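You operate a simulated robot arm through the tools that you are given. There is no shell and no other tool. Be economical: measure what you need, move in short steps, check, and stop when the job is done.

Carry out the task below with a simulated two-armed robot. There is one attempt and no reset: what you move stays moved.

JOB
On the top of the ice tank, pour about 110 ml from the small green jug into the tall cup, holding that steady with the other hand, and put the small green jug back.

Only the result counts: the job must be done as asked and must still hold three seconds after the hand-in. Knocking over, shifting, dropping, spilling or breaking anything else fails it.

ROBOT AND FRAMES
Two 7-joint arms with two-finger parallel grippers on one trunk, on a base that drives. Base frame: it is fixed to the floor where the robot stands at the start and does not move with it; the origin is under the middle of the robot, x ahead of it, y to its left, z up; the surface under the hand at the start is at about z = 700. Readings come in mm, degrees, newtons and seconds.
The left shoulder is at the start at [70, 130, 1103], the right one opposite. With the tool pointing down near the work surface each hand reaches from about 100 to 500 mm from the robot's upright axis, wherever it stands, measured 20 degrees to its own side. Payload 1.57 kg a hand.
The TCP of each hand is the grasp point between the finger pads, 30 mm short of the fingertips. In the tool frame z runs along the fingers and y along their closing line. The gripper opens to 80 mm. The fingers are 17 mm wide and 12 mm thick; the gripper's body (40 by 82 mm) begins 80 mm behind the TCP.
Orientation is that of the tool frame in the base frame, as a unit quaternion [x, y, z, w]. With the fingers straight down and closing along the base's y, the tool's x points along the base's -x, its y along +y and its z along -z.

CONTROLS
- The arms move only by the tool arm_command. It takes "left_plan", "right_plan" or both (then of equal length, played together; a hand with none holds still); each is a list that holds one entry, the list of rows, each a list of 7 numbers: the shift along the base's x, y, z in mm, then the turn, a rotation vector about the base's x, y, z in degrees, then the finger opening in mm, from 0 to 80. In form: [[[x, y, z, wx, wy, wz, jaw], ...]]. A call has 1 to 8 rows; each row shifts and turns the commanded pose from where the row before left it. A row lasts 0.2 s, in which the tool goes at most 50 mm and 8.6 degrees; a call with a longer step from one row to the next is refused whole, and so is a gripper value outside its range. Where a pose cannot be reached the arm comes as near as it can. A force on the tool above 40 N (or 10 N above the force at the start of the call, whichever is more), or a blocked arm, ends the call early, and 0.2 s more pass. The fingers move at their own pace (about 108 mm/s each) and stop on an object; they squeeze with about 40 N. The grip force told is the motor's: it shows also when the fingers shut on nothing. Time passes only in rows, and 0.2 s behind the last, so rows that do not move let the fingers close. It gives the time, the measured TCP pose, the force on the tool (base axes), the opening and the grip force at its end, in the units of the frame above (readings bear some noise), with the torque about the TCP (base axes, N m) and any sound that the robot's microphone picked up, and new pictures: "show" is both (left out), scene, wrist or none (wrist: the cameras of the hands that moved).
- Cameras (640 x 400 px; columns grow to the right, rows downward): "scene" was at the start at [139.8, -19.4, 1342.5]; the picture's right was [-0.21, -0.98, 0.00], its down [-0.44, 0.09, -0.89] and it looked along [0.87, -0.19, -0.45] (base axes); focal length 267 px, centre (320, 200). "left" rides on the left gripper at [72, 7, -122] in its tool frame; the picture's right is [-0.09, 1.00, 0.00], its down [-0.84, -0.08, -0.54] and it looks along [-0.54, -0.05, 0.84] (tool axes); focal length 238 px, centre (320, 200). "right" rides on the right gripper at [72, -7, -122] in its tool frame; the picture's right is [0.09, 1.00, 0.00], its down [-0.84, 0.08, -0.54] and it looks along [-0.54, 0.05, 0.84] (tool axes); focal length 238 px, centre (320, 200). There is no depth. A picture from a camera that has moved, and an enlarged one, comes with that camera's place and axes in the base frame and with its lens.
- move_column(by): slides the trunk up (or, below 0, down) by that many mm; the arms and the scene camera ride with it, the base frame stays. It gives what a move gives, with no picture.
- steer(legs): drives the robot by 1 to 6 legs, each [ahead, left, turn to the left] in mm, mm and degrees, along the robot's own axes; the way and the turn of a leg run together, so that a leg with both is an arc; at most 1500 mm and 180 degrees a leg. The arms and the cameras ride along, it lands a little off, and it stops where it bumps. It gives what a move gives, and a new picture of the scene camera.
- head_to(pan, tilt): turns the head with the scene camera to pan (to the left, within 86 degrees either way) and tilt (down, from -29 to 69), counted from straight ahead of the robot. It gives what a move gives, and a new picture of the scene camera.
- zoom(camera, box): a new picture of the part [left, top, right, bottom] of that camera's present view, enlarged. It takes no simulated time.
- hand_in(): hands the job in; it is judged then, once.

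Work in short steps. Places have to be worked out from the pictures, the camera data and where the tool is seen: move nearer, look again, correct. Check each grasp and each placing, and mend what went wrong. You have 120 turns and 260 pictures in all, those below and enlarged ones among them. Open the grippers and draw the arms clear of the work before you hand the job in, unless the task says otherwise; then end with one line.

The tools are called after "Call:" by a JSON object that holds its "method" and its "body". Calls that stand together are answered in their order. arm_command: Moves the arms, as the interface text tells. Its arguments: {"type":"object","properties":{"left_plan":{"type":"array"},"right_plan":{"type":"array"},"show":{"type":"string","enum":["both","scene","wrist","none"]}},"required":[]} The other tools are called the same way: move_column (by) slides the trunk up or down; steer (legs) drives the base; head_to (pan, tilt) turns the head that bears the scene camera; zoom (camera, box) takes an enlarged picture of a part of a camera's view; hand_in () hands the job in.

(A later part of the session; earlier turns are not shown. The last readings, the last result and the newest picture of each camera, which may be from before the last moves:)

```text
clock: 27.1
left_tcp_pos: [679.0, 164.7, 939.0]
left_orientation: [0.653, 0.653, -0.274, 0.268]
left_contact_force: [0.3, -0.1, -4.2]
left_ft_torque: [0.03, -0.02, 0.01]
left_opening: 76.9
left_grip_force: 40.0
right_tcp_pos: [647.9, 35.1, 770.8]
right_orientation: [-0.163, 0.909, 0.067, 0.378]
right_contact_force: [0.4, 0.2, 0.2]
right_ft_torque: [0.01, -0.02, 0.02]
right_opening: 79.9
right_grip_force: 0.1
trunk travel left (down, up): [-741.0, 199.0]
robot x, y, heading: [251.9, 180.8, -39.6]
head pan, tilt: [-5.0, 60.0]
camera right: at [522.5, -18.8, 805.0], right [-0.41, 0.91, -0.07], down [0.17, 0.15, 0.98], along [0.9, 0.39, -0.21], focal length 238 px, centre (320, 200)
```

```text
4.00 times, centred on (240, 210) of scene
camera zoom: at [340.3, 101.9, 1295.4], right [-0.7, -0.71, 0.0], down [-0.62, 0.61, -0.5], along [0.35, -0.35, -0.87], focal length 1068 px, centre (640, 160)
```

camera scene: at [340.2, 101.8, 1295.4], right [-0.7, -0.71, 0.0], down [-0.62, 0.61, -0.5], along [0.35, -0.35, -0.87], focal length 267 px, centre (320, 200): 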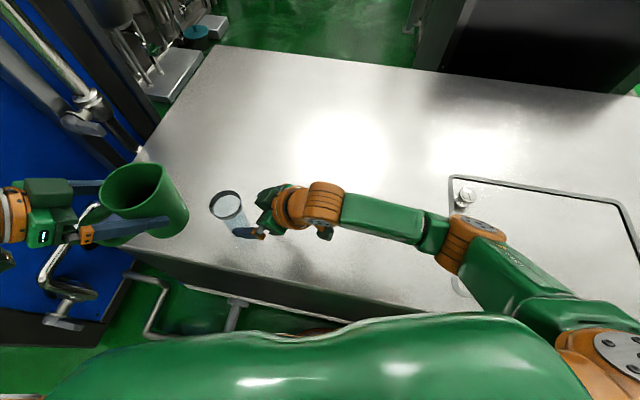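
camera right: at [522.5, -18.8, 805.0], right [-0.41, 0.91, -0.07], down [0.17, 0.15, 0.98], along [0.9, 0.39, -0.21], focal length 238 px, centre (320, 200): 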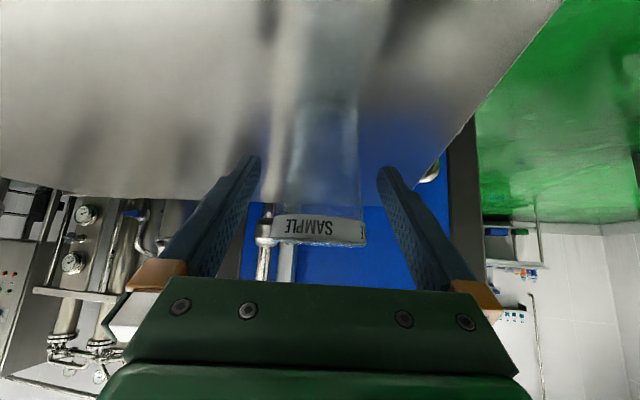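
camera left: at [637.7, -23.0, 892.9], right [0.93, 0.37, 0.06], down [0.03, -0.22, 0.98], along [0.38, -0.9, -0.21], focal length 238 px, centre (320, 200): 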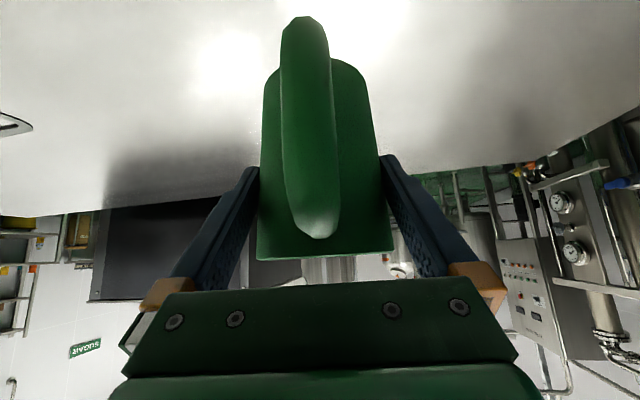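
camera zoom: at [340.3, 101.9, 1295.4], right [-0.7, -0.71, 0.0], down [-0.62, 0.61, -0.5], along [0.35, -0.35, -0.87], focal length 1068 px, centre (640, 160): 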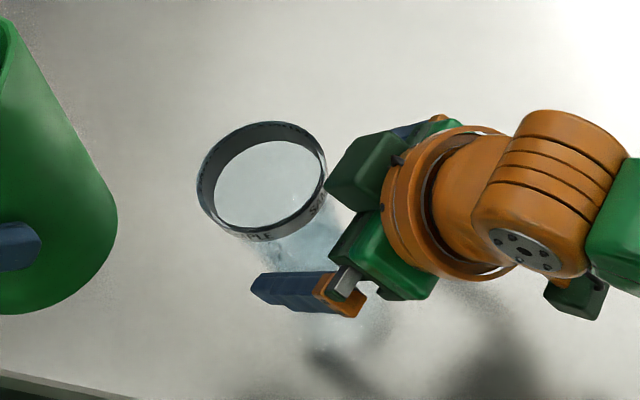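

Good straddle, cup slightly ahead still (about 28 mm). I finish the advance and look again before closing.

Call:
{"method": "arm_command", "body": {"right_plan": [[[8, 4, -7, 0, 0, 0, 80], [8, 4, -7, 0, 0, 0, 80], [8, 3, -7, 0, 0, 0, 80]]], "show": "wrist"}}

Call:
{"method": "zoom", "body": {"camera": "scene", "box": [190, 160, 290, 260]}}

```text
clock: 27.9
left_tcp_pos: [679.3, 165.0, 939.9]
left_orientation: [0.654, 0.652, -0.274, 0.269]
left_contact_force: [-0.3, 0.0, -2.8]
left_ft_torque: [0.01, 0.0, 0.0]
left_opening: 76.9
left_grip_force: 40.4
right_tcp_pos: [671.3, 47.2, 750.1]
right_orientation: [-0.162, 0.909, 0.066, 0.379]
right_contact_force: [1.4, 0.0, -0.4]
right_ft_torque: [0.02, 0.01, 0.0]
right_opening: 80.0
right_grip_force: 0.1
trunk travel left (down, up): [-741.0, 199.0]
robot x, y, heading: [252.7, 179.2, -39.4]
head pan, tilt: [-5.0, 60.0]
camera right: at [545.5, -7.4, 785.1], right [-0.41, 0.91, -0.07], down [0.16, 0.15, 0.98], along [0.9, 0.38, -0.21], focal length 238 px, centre (320, 200)
```

right: 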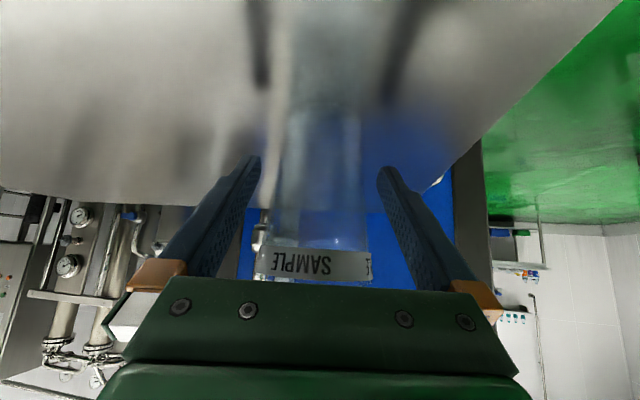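

```text
4.00 times, centred on (240, 210) of scene
camera zoom: at [340.0, 101.8, 1295.5], right [-0.7, -0.71, 0.0], down [-0.62, 0.61, -0.5], along [0.35, -0.35, -0.87], focal length 1068 px, centre (640, 160)
```

zoom: 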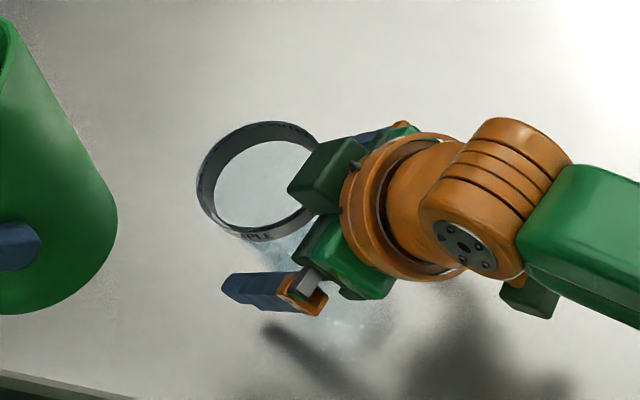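

Cup is centred between the fingers and about 5 mm beyond the TCP. I close the right hand on it.

Call:
{"method": "arm_command", "body": {"right_plan": [[[3, 1, 0, 0, 0, 0, 80], [0, 0, 0, 0, 0, 0, 66], [0, 0, 0, 0, 0, 0, 56], [0, 0, 0, 0, 0, 0, 50], [0, 0, 0, 0, 0, 0, 45]]], "show": "both"}}

```text
clock: 29.1
left_tcp_pos: [678.7, 164.7, 940.2]
left_orientation: [0.654, 0.652, -0.274, 0.268]
left_contact_force: [0.1, -0.2, -3.4]
left_ft_torque: [0.01, -0.01, 0.0]
left_opening: 76.9
left_grip_force: 39.6
right_tcp_pos: [674.7, 47.7, 750.8]
right_orientation: [-0.164, 0.909, 0.068, 0.378]
right_contact_force: [-0.1, -0.2, 0.2]
right_ft_torque: [-0.02, 0.03, 0.0]
right_opening: 59.0
right_grip_force: 39.5
trunk travel left (down, up): [-741.0, 199.0]
robot x, y, heading: [252.6, 184.9, -39.6]
head pan, tilt: [-5.0, 60.0]
camera scene: at [339.7, 101.6, 1295.5], right [-0.7, -0.71, 0.0], down [-0.62, 0.61, -0.5], along [0.36, -0.35, -0.87], focal length 267 px, centre (320, 200)
camera right: at [548.3, -6.3, 785.6], right [-0.41, 0.91, -0.07], down [0.17, 0.14, 0.98], along [0.9, 0.39, -0.21], focal length 238 px, centre (320, 200)
```

scene: 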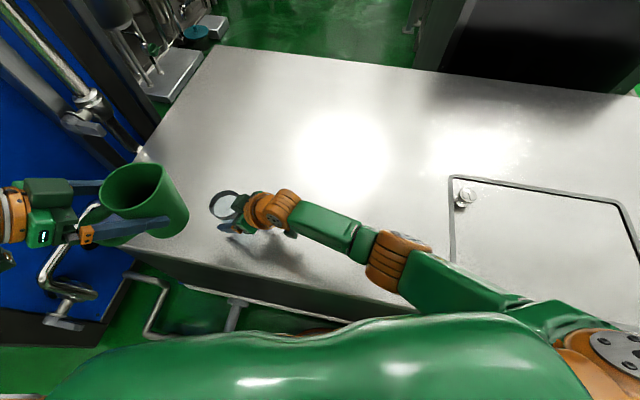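
right: 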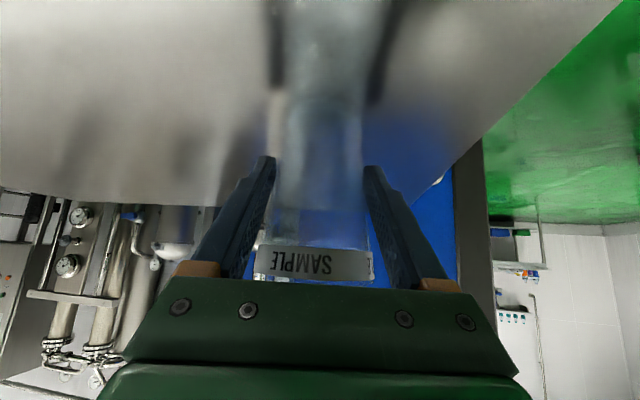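

Cup held at 59 mm. Before pouring I look into the jug for its fill level.

Call:
{"method": "zoom", "body": {"camera": "scene", "box": [80, 140, 280, 260]}}

```text
3.20 times, centred on (180, 200) of scene
camera zoom: at [339.7, 101.6, 1295.5], right [-0.7, -0.71, 0.0], down [-0.62, 0.61, -0.5], along [0.36, -0.35, -0.87], focal length 855 px, centre (768, 200)
```

zoom: 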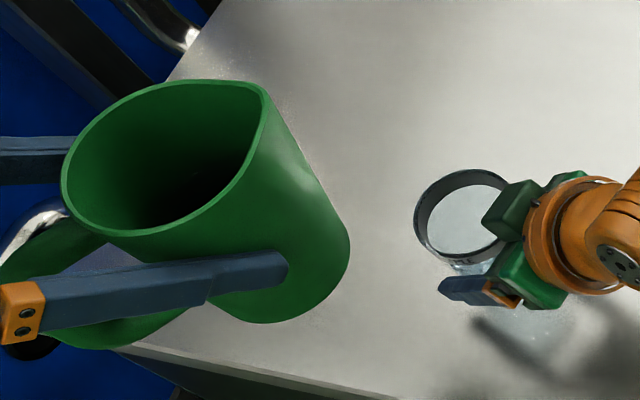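

Spout faces about -y. I tilt the jug to 40° while bringing it nearer but still well above the cup.

Call:
{"method": "arm_command", "body": {"left_plan": [[[1, -6, -5, 6, 0, 0, 60], [1, -6, -6, 7, 0, 0, 60], [1, -8, -8, 7, 0, 0, 60], [1, -8, -10, 7, 0, 0, 60], [0, -8, -10, 7, 0, 0, 60], [0, -8, -10, 6, 0, 0, 60]]], "show": "both"}}

Call:
{"method": "zoom", "body": {"camera": "scene", "box": [80, 140, 280, 260]}}

```text
clock: 30.5
left_tcp_pos: [682.9, 118.2, 891.2]
left_orientation: [0.706, 0.706, -0.034, 0.027]
left_contact_force: [0.4, -0.5, -3.7]
left_ft_torque: [-0.04, -0.01, -0.01]
left_opening: 76.9
left_grip_force: 39.6
right_tcp_pos: [674.3, 45.7, 750.7]
right_orientation: [-0.162, 0.909, 0.067, 0.378]
right_contact_force: [-0.2, -0.9, 0.6]
right_ft_torque: [0.03, 0.04, -0.01]
right_opening: 58.7
right_grip_force: 39.7
trunk travel left (down, up): [-741.0, 199.0]
robot x, y, heading: [253.7, 177.5, -39.7]
head pan, tilt: [-5.0, 60.0]
camera scene: at [339.7, 100.5, 1295.4], right [-0.7, -0.71, 0.0], down [-0.62, 0.61, -0.5], along [0.36, -0.35, -0.87], focal length 267 px, centre (320, 200)
camera left: at [689.3, 202.0, 1007.4], right [1.0, -0.09, 0.0], down [-0.07, -0.79, 0.61], along [-0.06, -0.61, -0.79], focal length 238 px, centre (320, 200)
```

scene: 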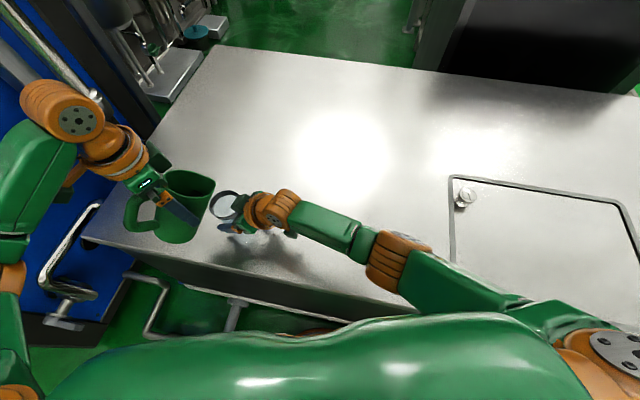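
left: 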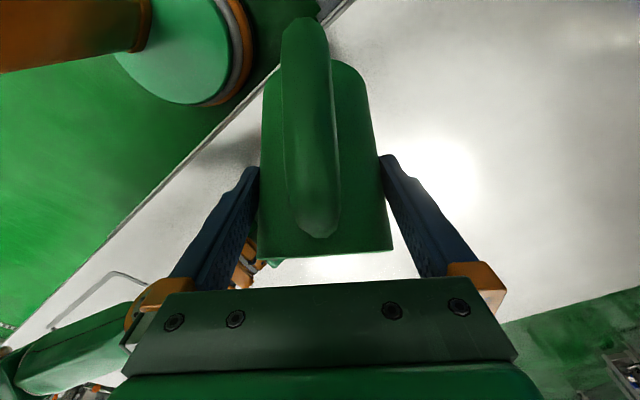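

```text
3.20 times, centred on (180, 200) of scene
camera zoom: at [339.7, 100.5, 1295.4], right [-0.7, -0.71, 0.0], down [-0.62, 0.61, -0.5], along [0.36, -0.35, -0.87], focal length 855 px, centre (768, 200)
```

zoom: 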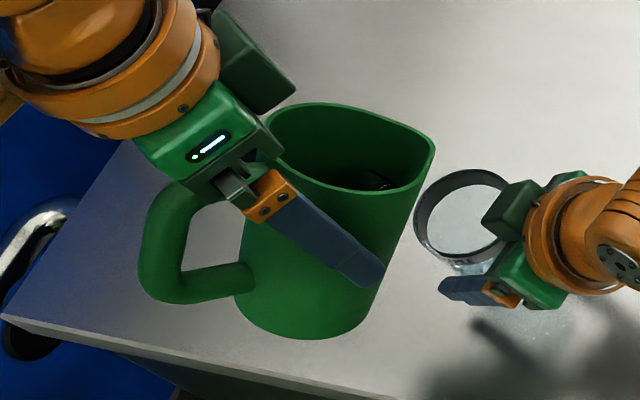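

Liquid is visible in the jug, still below the lip at 40°. I lower it and tilt to 50°, putting the spout tip above the cup's opening.

Call:
{"method": "arm_command", "body": {"left_plan": [[[0, -1, -14, 2, 0, 0, 60], [0, -1, -15, 2, 0, 0, 60], [0, -1, -14, 3, 0, 0, 60], [0, 0, -12, 3, 0, 0, 60]]], "show": "scene"}}

Call:
{"method": "zoom", "body": {"camera": "scene", "box": [130, 150, 280, 260]}}

```text
clock: 31.7
left_tcp_pos: [680.0, 120.1, 838.6]
left_orientation: [0.705, 0.708, 0.031, -0.031]
left_contact_force: [-0.3, 6.5, 9.8]
left_ft_torque: [-0.3, 0.03, -0.06]
left_opening: 76.9
left_grip_force: 39.4
right_tcp_pos: [670.1, 46.5, 750.0]
right_orientation: [-0.163, 0.91, 0.063, 0.377]
right_contact_force: [-0.9, -2.2, 3.8]
right_ft_torque: [0.37, 0.09, -0.03]
right_opening: 59.0
right_grip_force: 39.2
trunk travel left (down, up): [-741.0, 199.0]
robot x, y, heading: [251.3, 176.6, -39.6]
head pan, tilt: [-5.0, 60.0]
stopped in row 4 (left hand): the force on the tool passed its limit at 43 N (the readings are from after the stop); the commanded pose is now the measured one
camera scene: at [335.1, 103.6, 1296.1], right [-0.7, -0.71, 0.0], down [-0.62, 0.61, -0.5], along [0.36, -0.35, -0.86], focal length 267 px, centre (320, 200)
```

scene: 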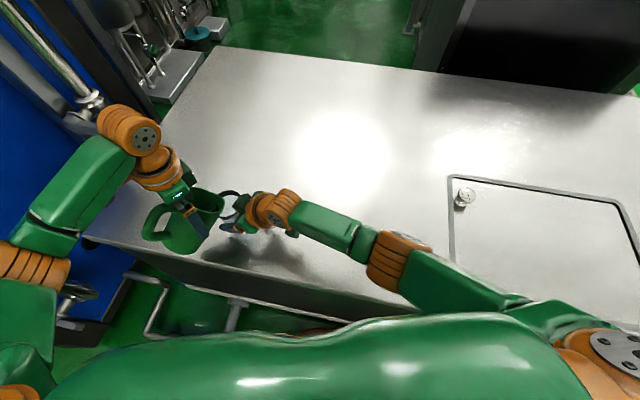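

```text
3.64 times, centred on (205, 205) of scene
camera zoom: at [335.1, 103.6, 1296.1], right [-0.7, -0.71, 0.0], down [-0.62, 0.61, -0.5], along [0.36, -0.35, -0.86], focal length 971 px, centre (738, 182)
```

zoom: 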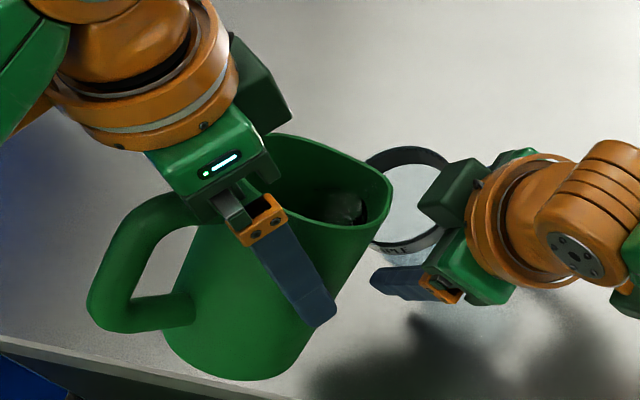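

The jug's underside touched the cup rim. I back it straight up and slightly away at once.

Call:
{"method": "arm_command", "body": {"left_plan": [[[0, 3, 10, 0, 0, 0, 60], [0, 2, 14, 0, 0, 0, 60], [0, 0, 0, 0, 0, 0, 60]]], "show": "both"}}

Call:
{"method": "zoom", "body": {"camera": "scene", "box": [130, 150, 280, 260]}}

Call:
{"method": "zoom", "body": {"camera": "right", "box": [200, 0, 440, 300]}}

```text
clock: 32.5
left_tcp_pos: [681.2, 126.0, 862.9]
left_orientation: [0.705, 0.708, 0.03, -0.031]
left_contact_force: [-0.7, -0.5, -3.5]
left_ft_torque: [-0.09, 0.0, 0.01]
left_opening: 77.1
left_grip_force: 40.2
right_tcp_pos: [673.3, 46.2, 750.6]
right_orientation: [-0.162, 0.909, 0.064, 0.379]
right_contact_force: [2.1, 1.4, 16.1]
right_ft_torque: [0.36, -0.18, -0.04]
right_opening: 58.7
right_grip_force: 39.8
trunk travel left (down, up): [-741.0, 199.0]
robot x, y, heading: [252.4, 181.8, -39.7]
head pan, tilt: [-5.0, 60.0]
camera scene: at [336.6, 102.8, 1295.8], right [-0.7, -0.71, 0.0], down [-0.62, 0.61, -0.5], along [0.36, -0.35, -0.86], focal length 267 px, centre (320, 200)
camera left: at [686.2, 187.5, 991.0], right [1.0, -0.09, -0.01], down [-0.07, -0.88, 0.47], along [-0.05, -0.46, -0.88], focal length 238 px, centre (320, 200)
```

scene: 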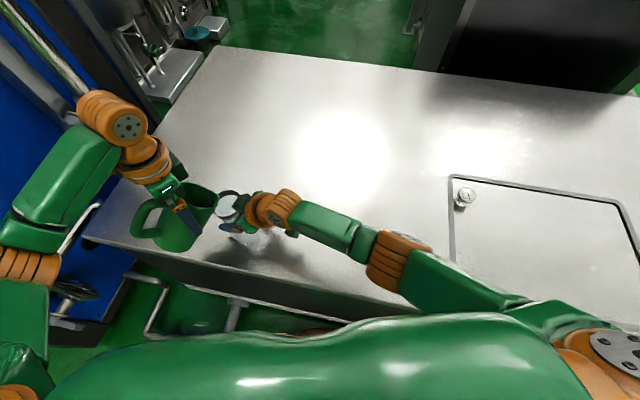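
left: 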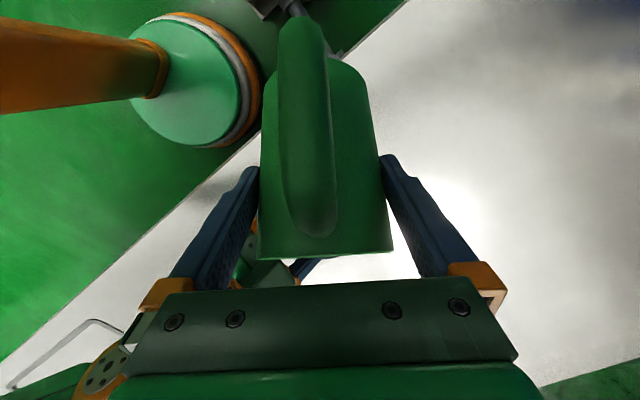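

```text
3.64 times, centred on (205, 205) of scene
camera zoom: at [336.6, 102.8, 1295.8], right [-0.7, -0.71, 0.0], down [-0.62, 0.61, -0.5], along [0.36, -0.35, -0.86], focal length 971 px, centre (738, 182)
```

zoom: 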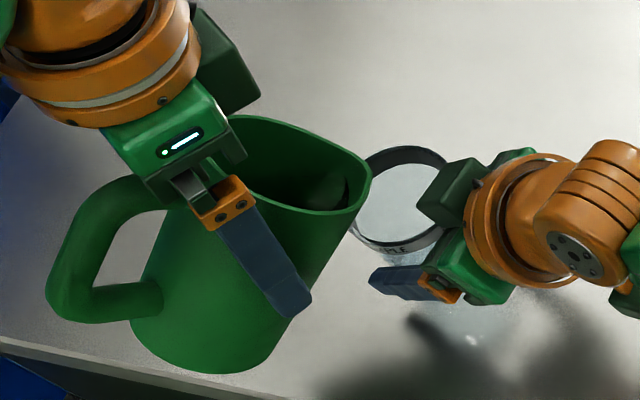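

```text
1.33 times, centred on (320, 150) of right
camera zoom: at [546.1, -7.6, 785.9], right [-0.4, 0.91, -0.07], down [0.17, 0.15, 0.97], along [0.9, 0.38, -0.21], focal length 318 px, centre (320, 267)
```

zoom: 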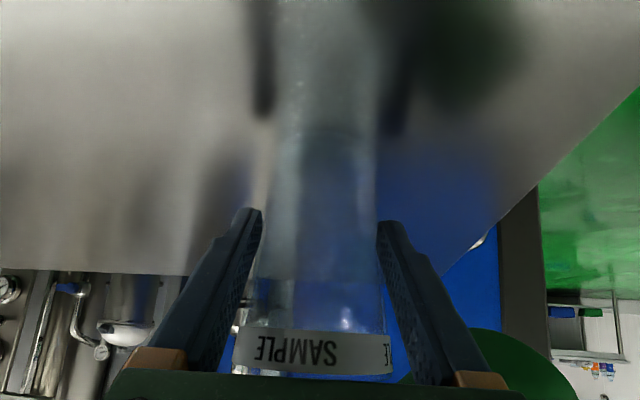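

Cup is intact and the jug is free; its spout reaches farther than I assumed (about 62 mm ahead of the TCP). The right hand now presses the cup down a bit, so I ease it by half a millimetre and re-read.

Call:
{"method": "arm_command", "body": {"right_plan": [[[0, 0, 0.5, 0, 0, 0, 45], [0, 0, 0, 0, 0, 0, 45]]], "show": "none"}}

Call:
{"method": "zoom", "body": {"camera": "left", "box": [220, 200, 420, 300]}}

```text
clock: 33.1
left_tcp_pos: [680.9, 125.6, 863.4]
left_orientation: [0.705, 0.708, 0.03, -0.032]
left_contact_force: [0.9, 0.3, -3.4]
left_ft_torque: [-0.06, -0.01, 0.0]
left_opening: 76.9
left_grip_force: 39.6
right_tcp_pos: [671.9, 46.5, 749.7]
right_orientation: [-0.162, 0.91, 0.064, 0.376]
right_contact_force: [2.5, -0.1, 14.9]
right_ft_torque: [0.34, -0.27, -0.01]
right_opening: 58.6
right_grip_force: 39.3
trunk travel left (down, up): [-741.0, 199.0]
robot x, y, heading: [251.4, 179.7, -39.8]
head pan, tilt: [-5.0, 60.0]
```

```text
3.20 times, centred on (320, 250) of left
camera zoom: at [686.5, 187.3, 990.7], right [1.0, -0.09, -0.01], down [-0.07, -0.88, 0.47], along [-0.05, -0.46, -0.88], focal length 763 px, centre (320, 40)
```

zoom: 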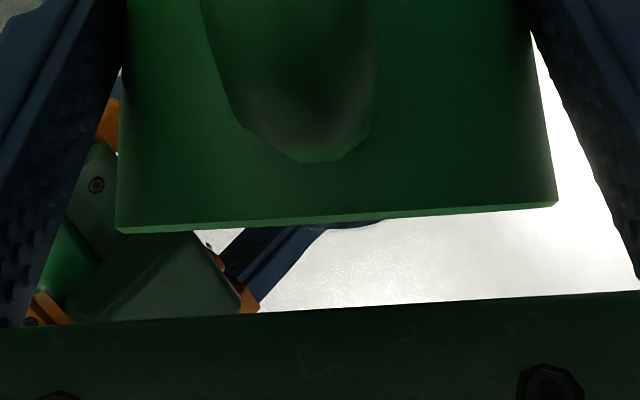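

Call:
{"method": "arm_command", "body": {"right_plan": [[[0, 0, 1.5, 0, 0, 0, 45], [0, 0, 1.5, 0, 0, 0, 45], [0, 0, 0, 0, 0, 0, 45]]], "show": "wrist"}}

```text
clock: 33.9
left_tcp_pos: [680.9, 123.7, 862.6]
left_orientation: [0.705, 0.708, 0.03, -0.034]
left_contact_force: [0.5, -0.9, -3.2]
left_ft_torque: [-0.08, 0.03, -0.04]
left_opening: 76.7
left_grip_force: 40.6
right_tcp_pos: [672.6, 44.4, 750.0]
right_orientation: [-0.162, 0.911, 0.064, 0.375]
right_contact_force: [-0.3, -0.8, 0.7]
right_ft_torque: [-0.01, 0.02, 0.02]
right_opening: 58.9
right_grip_force: 39.8
trunk travel left (down, up): [-741.0, 199.0]
robot x, y, heading: [251.5, 180.0, -39.6]
head pan, tilt: [-5.0, 60.0]
camera right: at [546.9, -9.2, 787.2], right [-0.4, 0.91, -0.07], down [0.17, 0.15, 0.97], along [0.9, 0.38, -0.22], focal length 238 px, centre (320, 200)
```

right: 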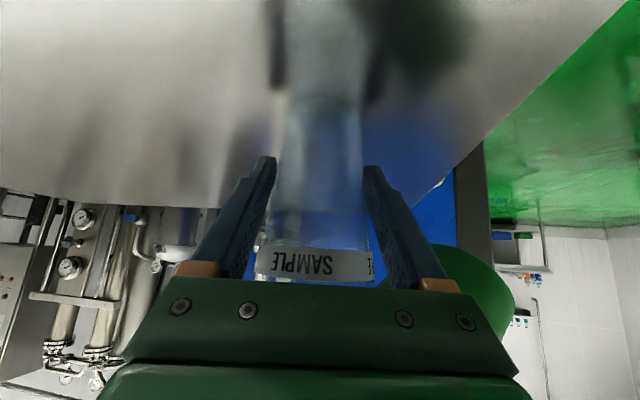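

The right hand is relaxed and still holds the cup. Now I tilt to about 58° with the spout over the cup and hold.

Call:
{"method": "arm_command", "body": {"left_plan": [[[1, -2, 0, 2, 0, 0, 60], [1, -1, -1, 3, 0, 0, 60], [0, 0, -1, 3, 0, 0, 60], [0, 0, 0, 0, 0, 0, 60]]], "show": "scene"}}

Call:
{"method": "zoom", "body": {"camera": "scene", "box": [130, 150, 280, 260]}}

```text
clock: 34.9
left_tcp_pos: [684.5, 121.0, 859.8]
left_orientation: [0.701, 0.704, 0.077, -0.082]
left_contact_force: [-0.6, 0.2, -2.8]
left_ft_torque: [-0.11, 0.01, 0.01]
left_opening: 77.1
left_grip_force: 40.1
right_tcp_pos: [674.5, 44.7, 752.2]
right_orientation: [-0.161, 0.91, 0.064, 0.376]
right_contact_force: [0.8, 0.3, 0.1]
right_ft_torque: [-0.01, 0.0, -0.02]
right_opening: 58.9
right_grip_force: 39.9
trunk travel left (down, up): [-741.0, 199.0]
robot x, y, heading: [252.5, 180.6, -39.5]
head pan, tilt: [-5.0, 60.0]
camera scene: at [339.9, 101.6, 1295.4], right [-0.7, -0.71, 0.0], down [-0.62, 0.61, -0.5], along [0.36, -0.35, -0.87], focal length 267 px, centre (320, 200)
```

scene: 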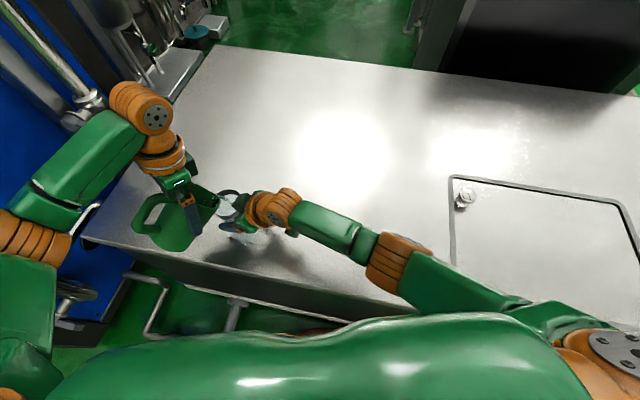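

```text
3.64 times, centred on (205, 205) of scene
camera zoom: at [339.9, 101.6, 1295.4], right [-0.7, -0.71, 0.0], down [-0.62, 0.61, -0.5], along [0.36, -0.35, -0.87], focal length 971 px, centre (738, 182)
```

zoom: 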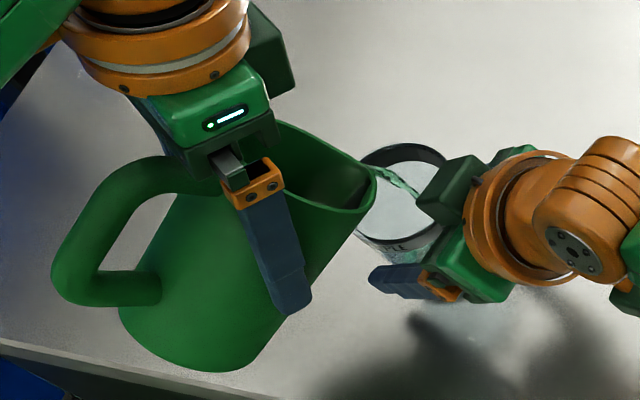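

It is pouring into the cup. I hold and watch the level.

Call:
{"method": "arm_command", "body": {"left_plan": [[[0, 0, 0, 0, 0, 0, 60]]], "show": "none"}}

Call:
{"method": "zoom", "body": {"camera": "scene", "box": [200, 170, 260, 230]}}

Call:
{"method": "zoom", "body": {"camera": "right", "box": [240, 0, 400, 300]}}

```text
clock: 35.3
left_tcp_pos: [685.0, 119.8, 861.7]
left_orientation: [0.702, 0.703, 0.079, -0.082]
left_contact_force: [-0.1, -0.4, -3.4]
left_ft_torque: [-0.08, 0.0, 0.01]
left_opening: 76.8
left_grip_force: 39.8
right_tcp_pos: [672.4, 44.5, 752.7]
right_orientation: [-0.162, 0.91, 0.064, 0.376]
right_contact_force: [-0.8, 0.2, 0.0]
right_ft_torque: [0.0, 0.03, 0.0]
right_opening: 59.0
right_grip_force: 39.8
trunk travel left (down, up): [-741.0, 199.0]
robot x, y, heading: [253.8, 182.8, -39.7]
head pan, tilt: [-5.0, 60.0]
```

```text
6.67 times, centred on (230, 200) of scene
camera zoom: at [339.9, 101.4, 1295.4], right [-0.7, -0.71, 0.0], down [-0.62, 0.61, -0.5], along [0.36, -0.35, -0.87], focal length 1781 px, centre (920, 200)
```

zoom: 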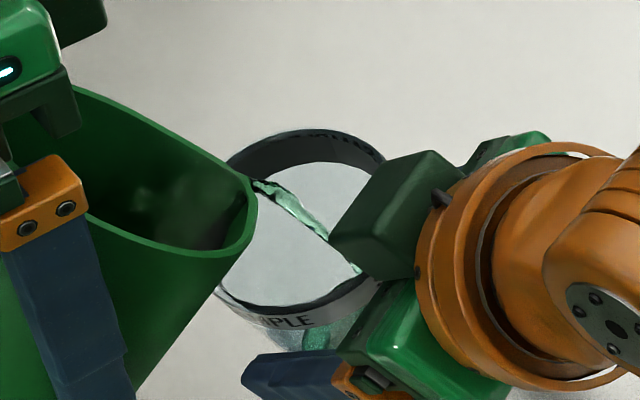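

```text
1.33 times, centred on (320, 150) of right
camera zoom: at [547.4, -8.7, 787.9], right [-0.4, 0.91, -0.07], down [0.17, 0.15, 0.97], along [0.9, 0.38, -0.22], focal length 318 px, centre (320, 267)
```

zoom: 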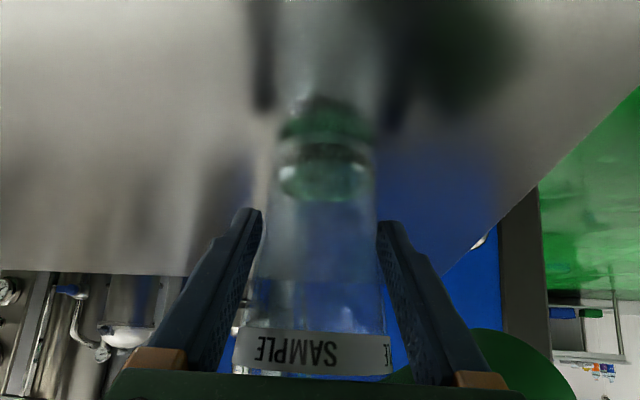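

Level in the cup is around 15–20 mm, roughly 30 ml. Holding another short step.

Call:
{"method": "arm_command", "body": {"left_plan": [[[0, 0, 0, 0, 0, 0, 60]]], "show": "none"}}

Call:
{"method": "zoom", "body": {"camera": "right", "box": [260, 60, 380, 220]}}

Call:
{"method": "zoom", "body": {"camera": "scene", "box": [200, 170, 260, 230]}}

```text
clock: 35.7
left_tcp_pos: [684.8, 121.1, 860.5]
left_orientation: [0.701, 0.704, 0.079, -0.082]
left_contact_force: [0.1, -0.1, -3.0]
left_ft_torque: [-0.11, -0.03, 0.0]
left_opening: 76.9
left_grip_force: 39.8
right_tcp_pos: [675.2, 44.8, 752.5]
right_orientation: [-0.161, 0.91, 0.064, 0.376]
right_contact_force: [-0.3, 0.5, -0.2]
right_ft_torque: [0.0, 0.01, -0.02]
right_opening: 59.0
right_grip_force: 39.8
trunk travel left (down, up): [-741.0, 199.0]
robot x, y, heading: [254.6, 179.5, -39.8]
head pan, tilt: [-5.0, 60.0]
```

```text
2.50 times, centred on (320, 140) of right
camera zoom: at [547.4, -8.7, 787.9], right [-0.4, 0.91, -0.07], down [0.17, 0.15, 0.97], along [0.9, 0.38, -0.22], focal length 596 px, centre (320, 350)
```

zoom: 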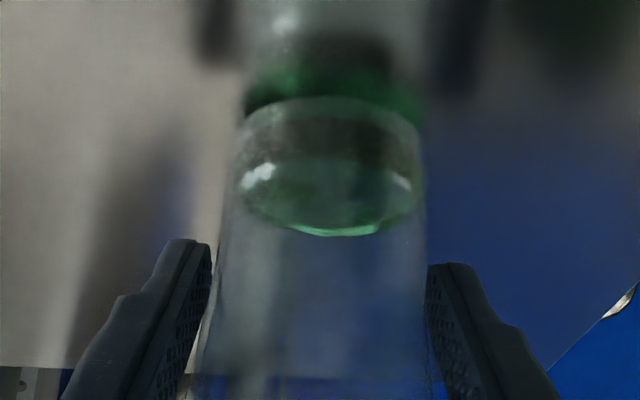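

```text
6.67 times, centred on (230, 200) of scene
camera zoom: at [340.0, 101.5, 1295.4], right [-0.7, -0.71, 0.0], down [-0.62, 0.61, -0.5], along [0.36, -0.35, -0.87], focal length 1781 px, centre (920, 200)
```

zoom: 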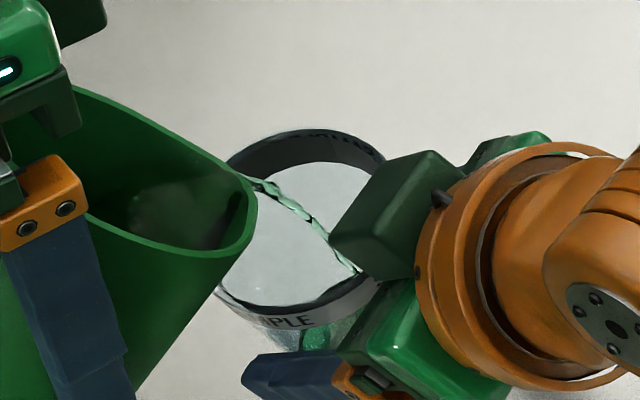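

Level about 12 mm (≈25 ml) and the stream is thinning. I tilt 4° more, keeping the spout tip in place.

Call:
{"method": "arm_command", "body": {"left_plan": [[[0, -1, 2, 2, 0, 0, 60], [0, -2, 3, 2, 0, 0, 60], [0, 0, 0, 0, 0, 0, 60]]], "show": "none"}}

Call:
{"method": "zoom", "body": {"camera": "right", "box": [260, 60, 380, 220]}}

Call:
{"method": "zoom", "body": {"camera": "scene", "box": [200, 170, 260, 230]}}

```text
clock: 36.5
left_tcp_pos: [685.2, 117.9, 865.0]
left_orientation: [0.698, 0.701, 0.103, -0.107]
left_contact_force: [0.3, -0.5, -2.8]
left_ft_torque: [-0.04, -0.02, 0.01]
left_opening: 76.9
left_grip_force: 40.2
right_tcp_pos: [674.3, 44.0, 751.7]
right_orientation: [-0.161, 0.91, 0.064, 0.376]
right_contact_force: [0.4, -0.3, -0.4]
right_ft_torque: [0.01, -0.02, -0.01]
right_opening: 59.0
right_grip_force: 40.4
trunk travel left (down, up): [-741.0, 199.0]
robot x, y, heading: [253.7, 179.7, -39.5]
head pan, tilt: [-5.0, 60.0]
```

```text
2.50 times, centred on (320, 140) of right
camera zoom: at [547.4, -8.6, 787.9], right [-0.4, 0.91, -0.07], down [0.17, 0.15, 0.97], along [0.9, 0.38, -0.22], focal length 596 px, centre (320, 350)
```

zoom: 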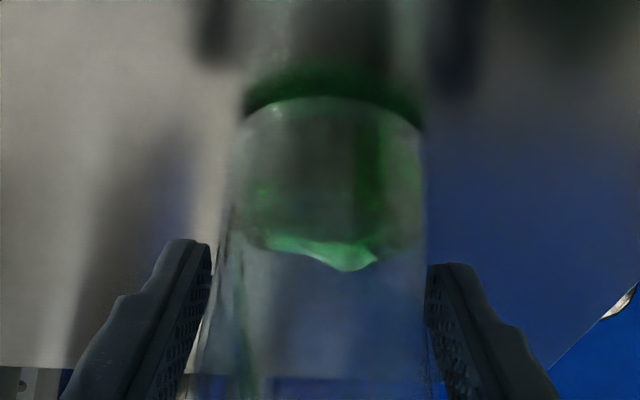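

```text
6.67 times, centred on (230, 200) of scene
camera zoom: at [340.0, 101.7, 1295.4], right [-0.7, -0.71, 0.0], down [-0.62, 0.61, -0.5], along [0.36, -0.35, -0.87], focal length 1781 px, centre (920, 200)
```

zoom: 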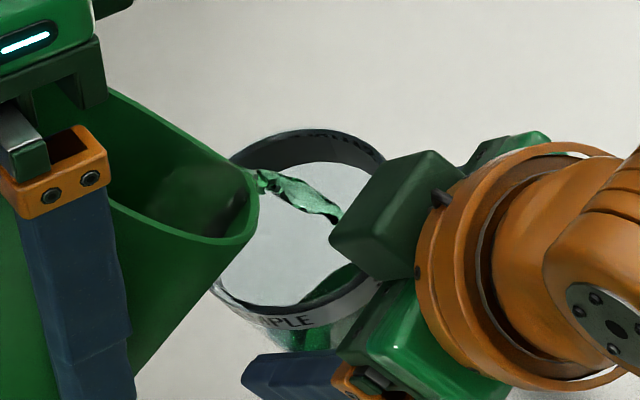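

Level about 17–20 mm. Stream is steady and inside the cup; hold on for 0.6 s.

Call:
{"method": "arm_command", "body": {"left_plan": [[[0, 0, 0, 0, 0, 0, 60], [0, 0, 0, 0, 0, 0, 60]]], "show": "none"}}

Call:
{"method": "zoom", "body": {"camera": "right", "box": [260, 60, 380, 220]}}

Call:
{"method": "zoom", "body": {"camera": "scene", "box": [200, 170, 260, 230]}}

```text
clock: 37.1
left_tcp_pos: [684.5, 116.3, 865.5]
left_orientation: [0.698, 0.7, 0.103, -0.107]
left_contact_force: [-0.6, -0.8, -3.5]
left_ft_torque: [-0.09, 0.0, -0.01]
left_opening: 76.7
left_grip_force: 39.9
right_tcp_pos: [673.3, 44.5, 750.9]
right_orientation: [-0.162, 0.91, 0.064, 0.376]
right_contact_force: [0.9, -1.1, 0.2]
right_ft_torque: [0.01, -0.01, -0.02]
right_opening: 59.5
right_grip_force: 40.0
trunk travel left (down, up): [-741.0, 199.0]
robot x, y, heading: [253.4, 180.9, -39.4]
head pan, tilt: [-5.0, 60.0]
```

```text
2.50 times, centred on (320, 140) of right
camera zoom: at [547.4, -8.7, 787.9], right [-0.4, 0.91, -0.07], down [0.17, 0.15, 0.97], along [0.9, 0.38, -0.22], focal length 596 px, centre (320, 350)
```

zoom: 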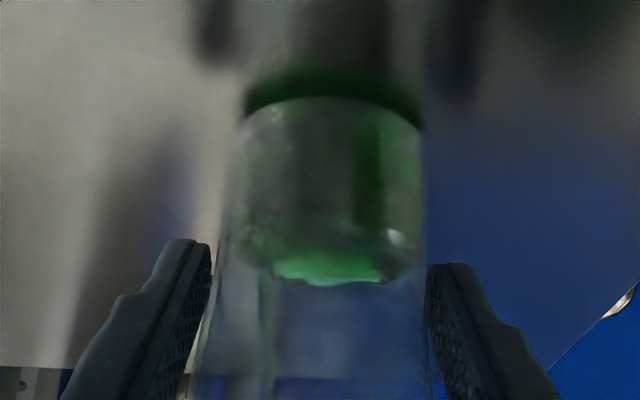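

```text
6.67 times, centred on (230, 200) of scene
camera zoom: at [340.0, 101.5, 1295.4], right [-0.7, -0.71, 0.0], down [-0.62, 0.61, -0.5], along [0.36, -0.35, -0.87], focal length 1781 px, centre (920, 200)
```

zoom: 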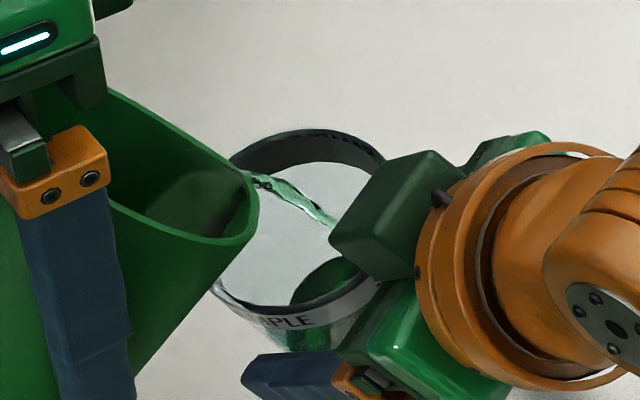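

Level about 28 mm (≈50 ml). Tilt another 3° and hold briefly.

Call:
{"method": "arm_command", "body": {"left_plan": [[[0, -1, 2, 1.5, 0, 0, 60], [0, -1, 1, 1.5, 0, 0, 60], [0, 0, 0, 0, 0, 0, 60]]], "show": "none"}}

Call:
{"method": "zoom", "body": {"camera": "right", "box": [260, 60, 380, 220]}}

Call:
{"method": "zoom", "body": {"camera": "scene", "box": [200, 170, 260, 230]}}

```text
clock: 37.9
left_tcp_pos: [684.9, 116.1, 868.1]
left_orientation: [0.695, 0.697, 0.121, -0.125]
left_contact_force: [0.2, -0.7, -1.8]
left_ft_torque: [-0.04, -0.04, -0.02]
left_opening: 76.7
left_grip_force: 40.3
right_tcp_pos: [673.8, 45.0, 751.7]
right_orientation: [-0.161, 0.91, 0.063, 0.376]
right_contact_force: [-0.4, 0.1, 0.9]
right_ft_torque: [0.02, 0.01, 0.0]
right_opening: 59.2
right_grip_force: 39.9
trunk travel left (down, up): [-741.0, 199.0]
robot x, y, heading: [250.8, 182.7, -39.2]
head pan, tilt: [-5.0, 60.0]
```

```text
2.50 times, centred on (320, 140) of right
camera zoom: at [547.4, -8.6, 787.9], right [-0.4, 0.91, -0.07], down [0.17, 0.15, 0.97], along [0.9, 0.38, -0.22], focal length 596 px, centre (320, 350)
```

zoom: 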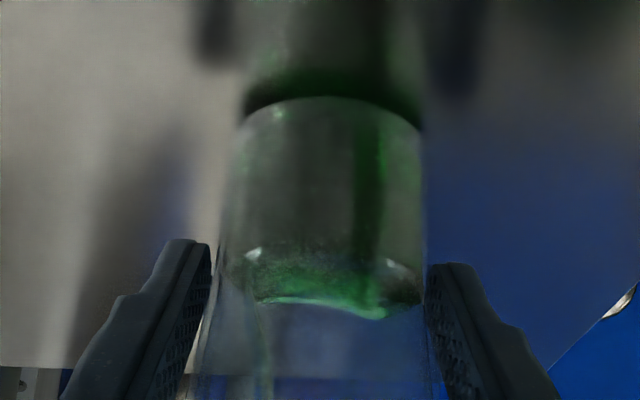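

```text
6.67 times, centred on (230, 200) of scene
camera zoom: at [340.0, 101.6, 1295.4], right [-0.7, -0.71, 0.0], down [-0.62, 0.61, -0.5], along [0.36, -0.35, -0.87], focal length 1781 px, centre (920, 200)
```

zoom: 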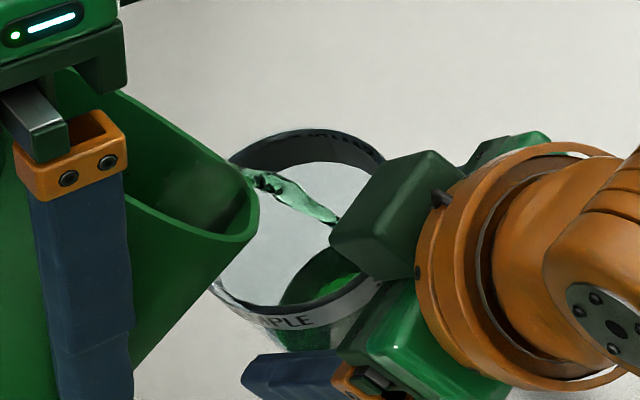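

Level about 35 mm (≈65 ml). I hold again.

Call:
{"method": "arm_command", "body": {"left_plan": [[[0, 0, 0, 0, 0, 0, 60], [0, 0, 0, 0, 0, 0, 60]]], "show": "none"}}

Call:
{"method": "zoom", "body": {"camera": "right", "box": [260, 60, 380, 220]}}

Call:
{"method": "zoom", "body": {"camera": "scene", "box": [200, 170, 260, 230]}}

```text
clock: 38.5
left_tcp_pos: [685.3, 115.5, 867.9]
left_orientation: [0.695, 0.698, 0.121, -0.125]
left_contact_force: [-0.4, -0.1, -2.9]
left_ft_torque: [-0.09, 0.0, 0.0]
left_opening: 76.8
left_grip_force: 39.5
right_tcp_pos: [673.6, 45.7, 751.8]
right_orientation: [-0.162, 0.911, 0.064, 0.374]
right_contact_force: [0.8, -0.2, 0.2]
right_ft_torque: [0.02, 0.0, 0.01]
right_opening: 59.1
right_grip_force: 39.7
trunk travel left (down, up): [-741.0, 199.0]
robot x, y, heading: [251.9, 177.7, -39.5]
head pan, tilt: [-5.0, 60.0]
```

```text
2.50 times, centred on (320, 140) of right
camera zoom: at [547.4, -8.7, 787.9], right [-0.4, 0.91, -0.07], down [0.17, 0.15, 0.97], along [0.9, 0.38, -0.22], focal length 596 px, centre (320, 350)
```

zoom: 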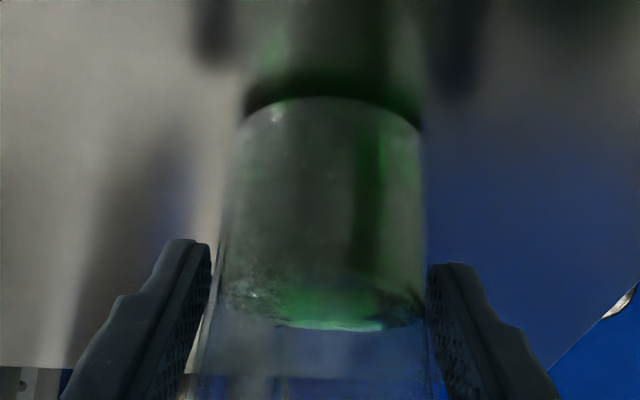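

```text
6.67 times, centred on (230, 200) of scene
camera zoom: at [340.0, 101.4, 1295.4], right [-0.7, -0.71, 0.0], down [-0.62, 0.61, -0.5], along [0.36, -0.35, -0.87], focal length 1781 px, centre (920, 200)
```

zoom: 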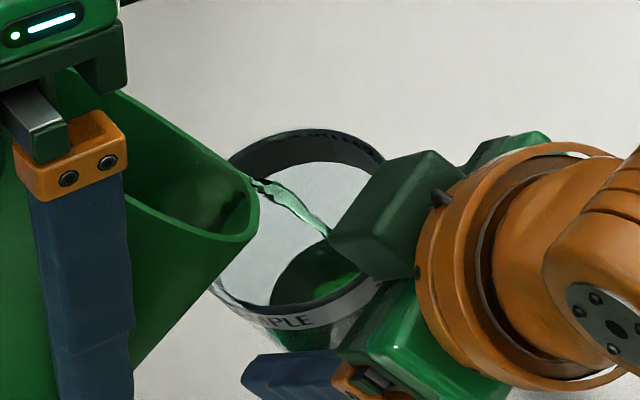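

Level about 42 mm (≈80 ml). Two more degrees and another short hold.

Call:
{"method": "arm_command", "body": {"left_plan": [[[0, -1, 2, 2, 0, 0, 60], [0, 0, 0, 0, 0, 0, 60]]], "show": "none"}}

Call:
{"method": "zoom", "body": {"camera": "right", "box": [260, 60, 380, 220]}}

Call:
{"method": "zoom", "body": {"camera": "scene", "box": [200, 170, 260, 230]}}

```text
clock: 39.1
left_tcp_pos: [684.7, 114.7, 869.0]
left_orientation: [0.692, 0.695, 0.134, -0.137]
left_contact_force: [-0.1, 0.1, -2.1]
left_ft_torque: [-0.07, 0.0, -0.01]
left_opening: 77.0
left_grip_force: 39.8
right_tcp_pos: [674.0, 45.4, 752.1]
right_orientation: [-0.162, 0.91, 0.064, 0.376]
right_contact_force: [-0.6, 0.5, 0.3]
right_ft_torque: [0.0, 0.0, 0.01]
right_opening: 59.1
right_grip_force: 40.5
trunk travel left (down, up): [-741.0, 199.0]
robot x, y, heading: [249.8, 182.5, -39.8]
head pan, tilt: [-5.0, 60.0]
```

```text
2.50 times, centred on (320, 140) of right
camera zoom: at [547.4, -8.6, 787.9], right [-0.4, 0.91, -0.07], down [0.17, 0.15, 0.97], along [0.9, 0.38, -0.22], focal length 596 px, centre (320, 350)
```

zoom: 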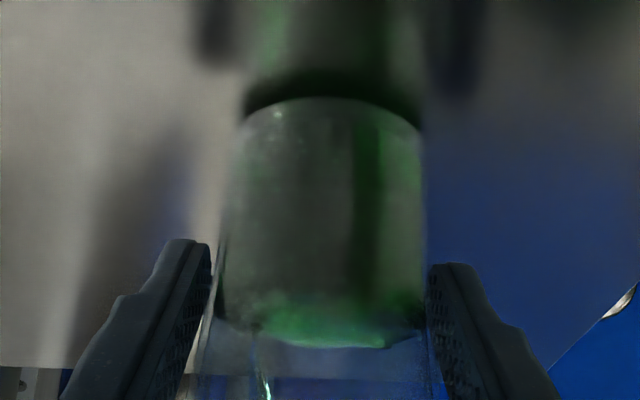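

```text
6.67 times, centred on (230, 200) of scene
camera zoom: at [340.0, 101.6, 1295.4], right [-0.7, -0.71, 0.0], down [-0.62, 0.61, -0.5], along [0.36, -0.35, -0.87], focal length 1781 px, centre (920, 200)
```

zoom: 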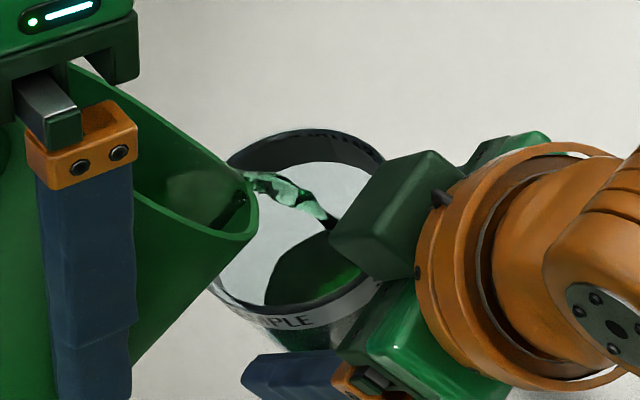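

Level about 47 mm (≈92 ml). One last short moment, then I tilt the jug back.

Call:
{"method": "arm_command", "body": {"left_plan": [[[0, 0, 0, 0, 0, 0, 60], [0, 3, -1, -6, 0, 0, 60], [0, 3, 0, -7, 0, 0, 60], [0, 1, 3, -7, 0, 0, 60]]], "show": "none"}}

Call:
{"method": "zoom", "body": {"camera": "right", "box": [260, 60, 380, 220]}}

Call:
{"method": "zoom", "body": {"camera": "scene", "box": [130, 150, 280, 260]}}

```text
clock: 40.1
left_tcp_pos: [684.6, 122.3, 871.3]
left_orientation: [0.706, 0.708, 0.009, -0.013]
left_contact_force: [1.1, 0.4, -2.8]
left_ft_torque: [-0.05, -0.01, 0.01]
left_opening: 76.8
left_grip_force: 40.1
right_tcp_pos: [674.2, 45.2, 751.7]
right_orientation: [-0.162, 0.91, 0.064, 0.375]
right_contact_force: [-0.2, 0.9, 0.1]
right_ft_torque: [0.0, 0.04, 0.01]
right_opening: 59.3
right_grip_force: 40.1
trunk travel left (down, up): [-741.0, 199.0]
robot x, y, heading: [251.5, 176.1, -39.5]
head pan, tilt: [-5.0, 60.0]
```

```text
2.50 times, centred on (320, 140) of right
camera zoom: at [547.3, -8.2, 788.0], right [-0.4, 0.91, -0.07], down [0.17, 0.15, 0.97], along [0.9, 0.38, -0.22], focal length 596 px, centre (320, 350)
```

zoom: 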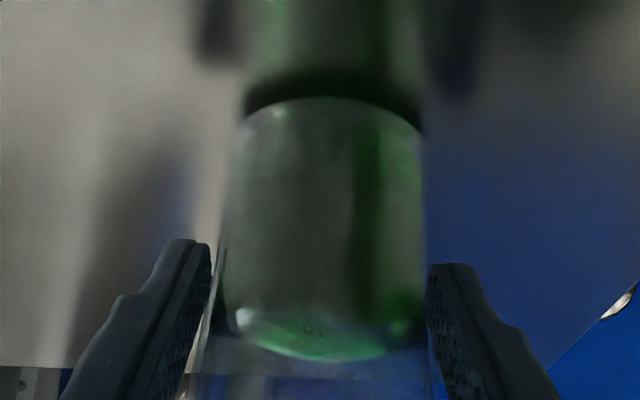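

```text
3.64 times, centred on (205, 205) of scene
camera zoom: at [339.8, 102.3, 1295.5], right [-0.7, -0.71, 0.0], down [-0.62, 0.61, -0.5], along [0.36, -0.35, -0.87], focal length 971 px, centre (738, 182)
```

zoom: 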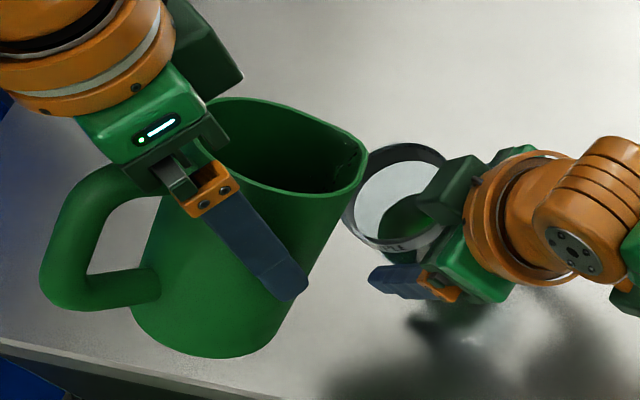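

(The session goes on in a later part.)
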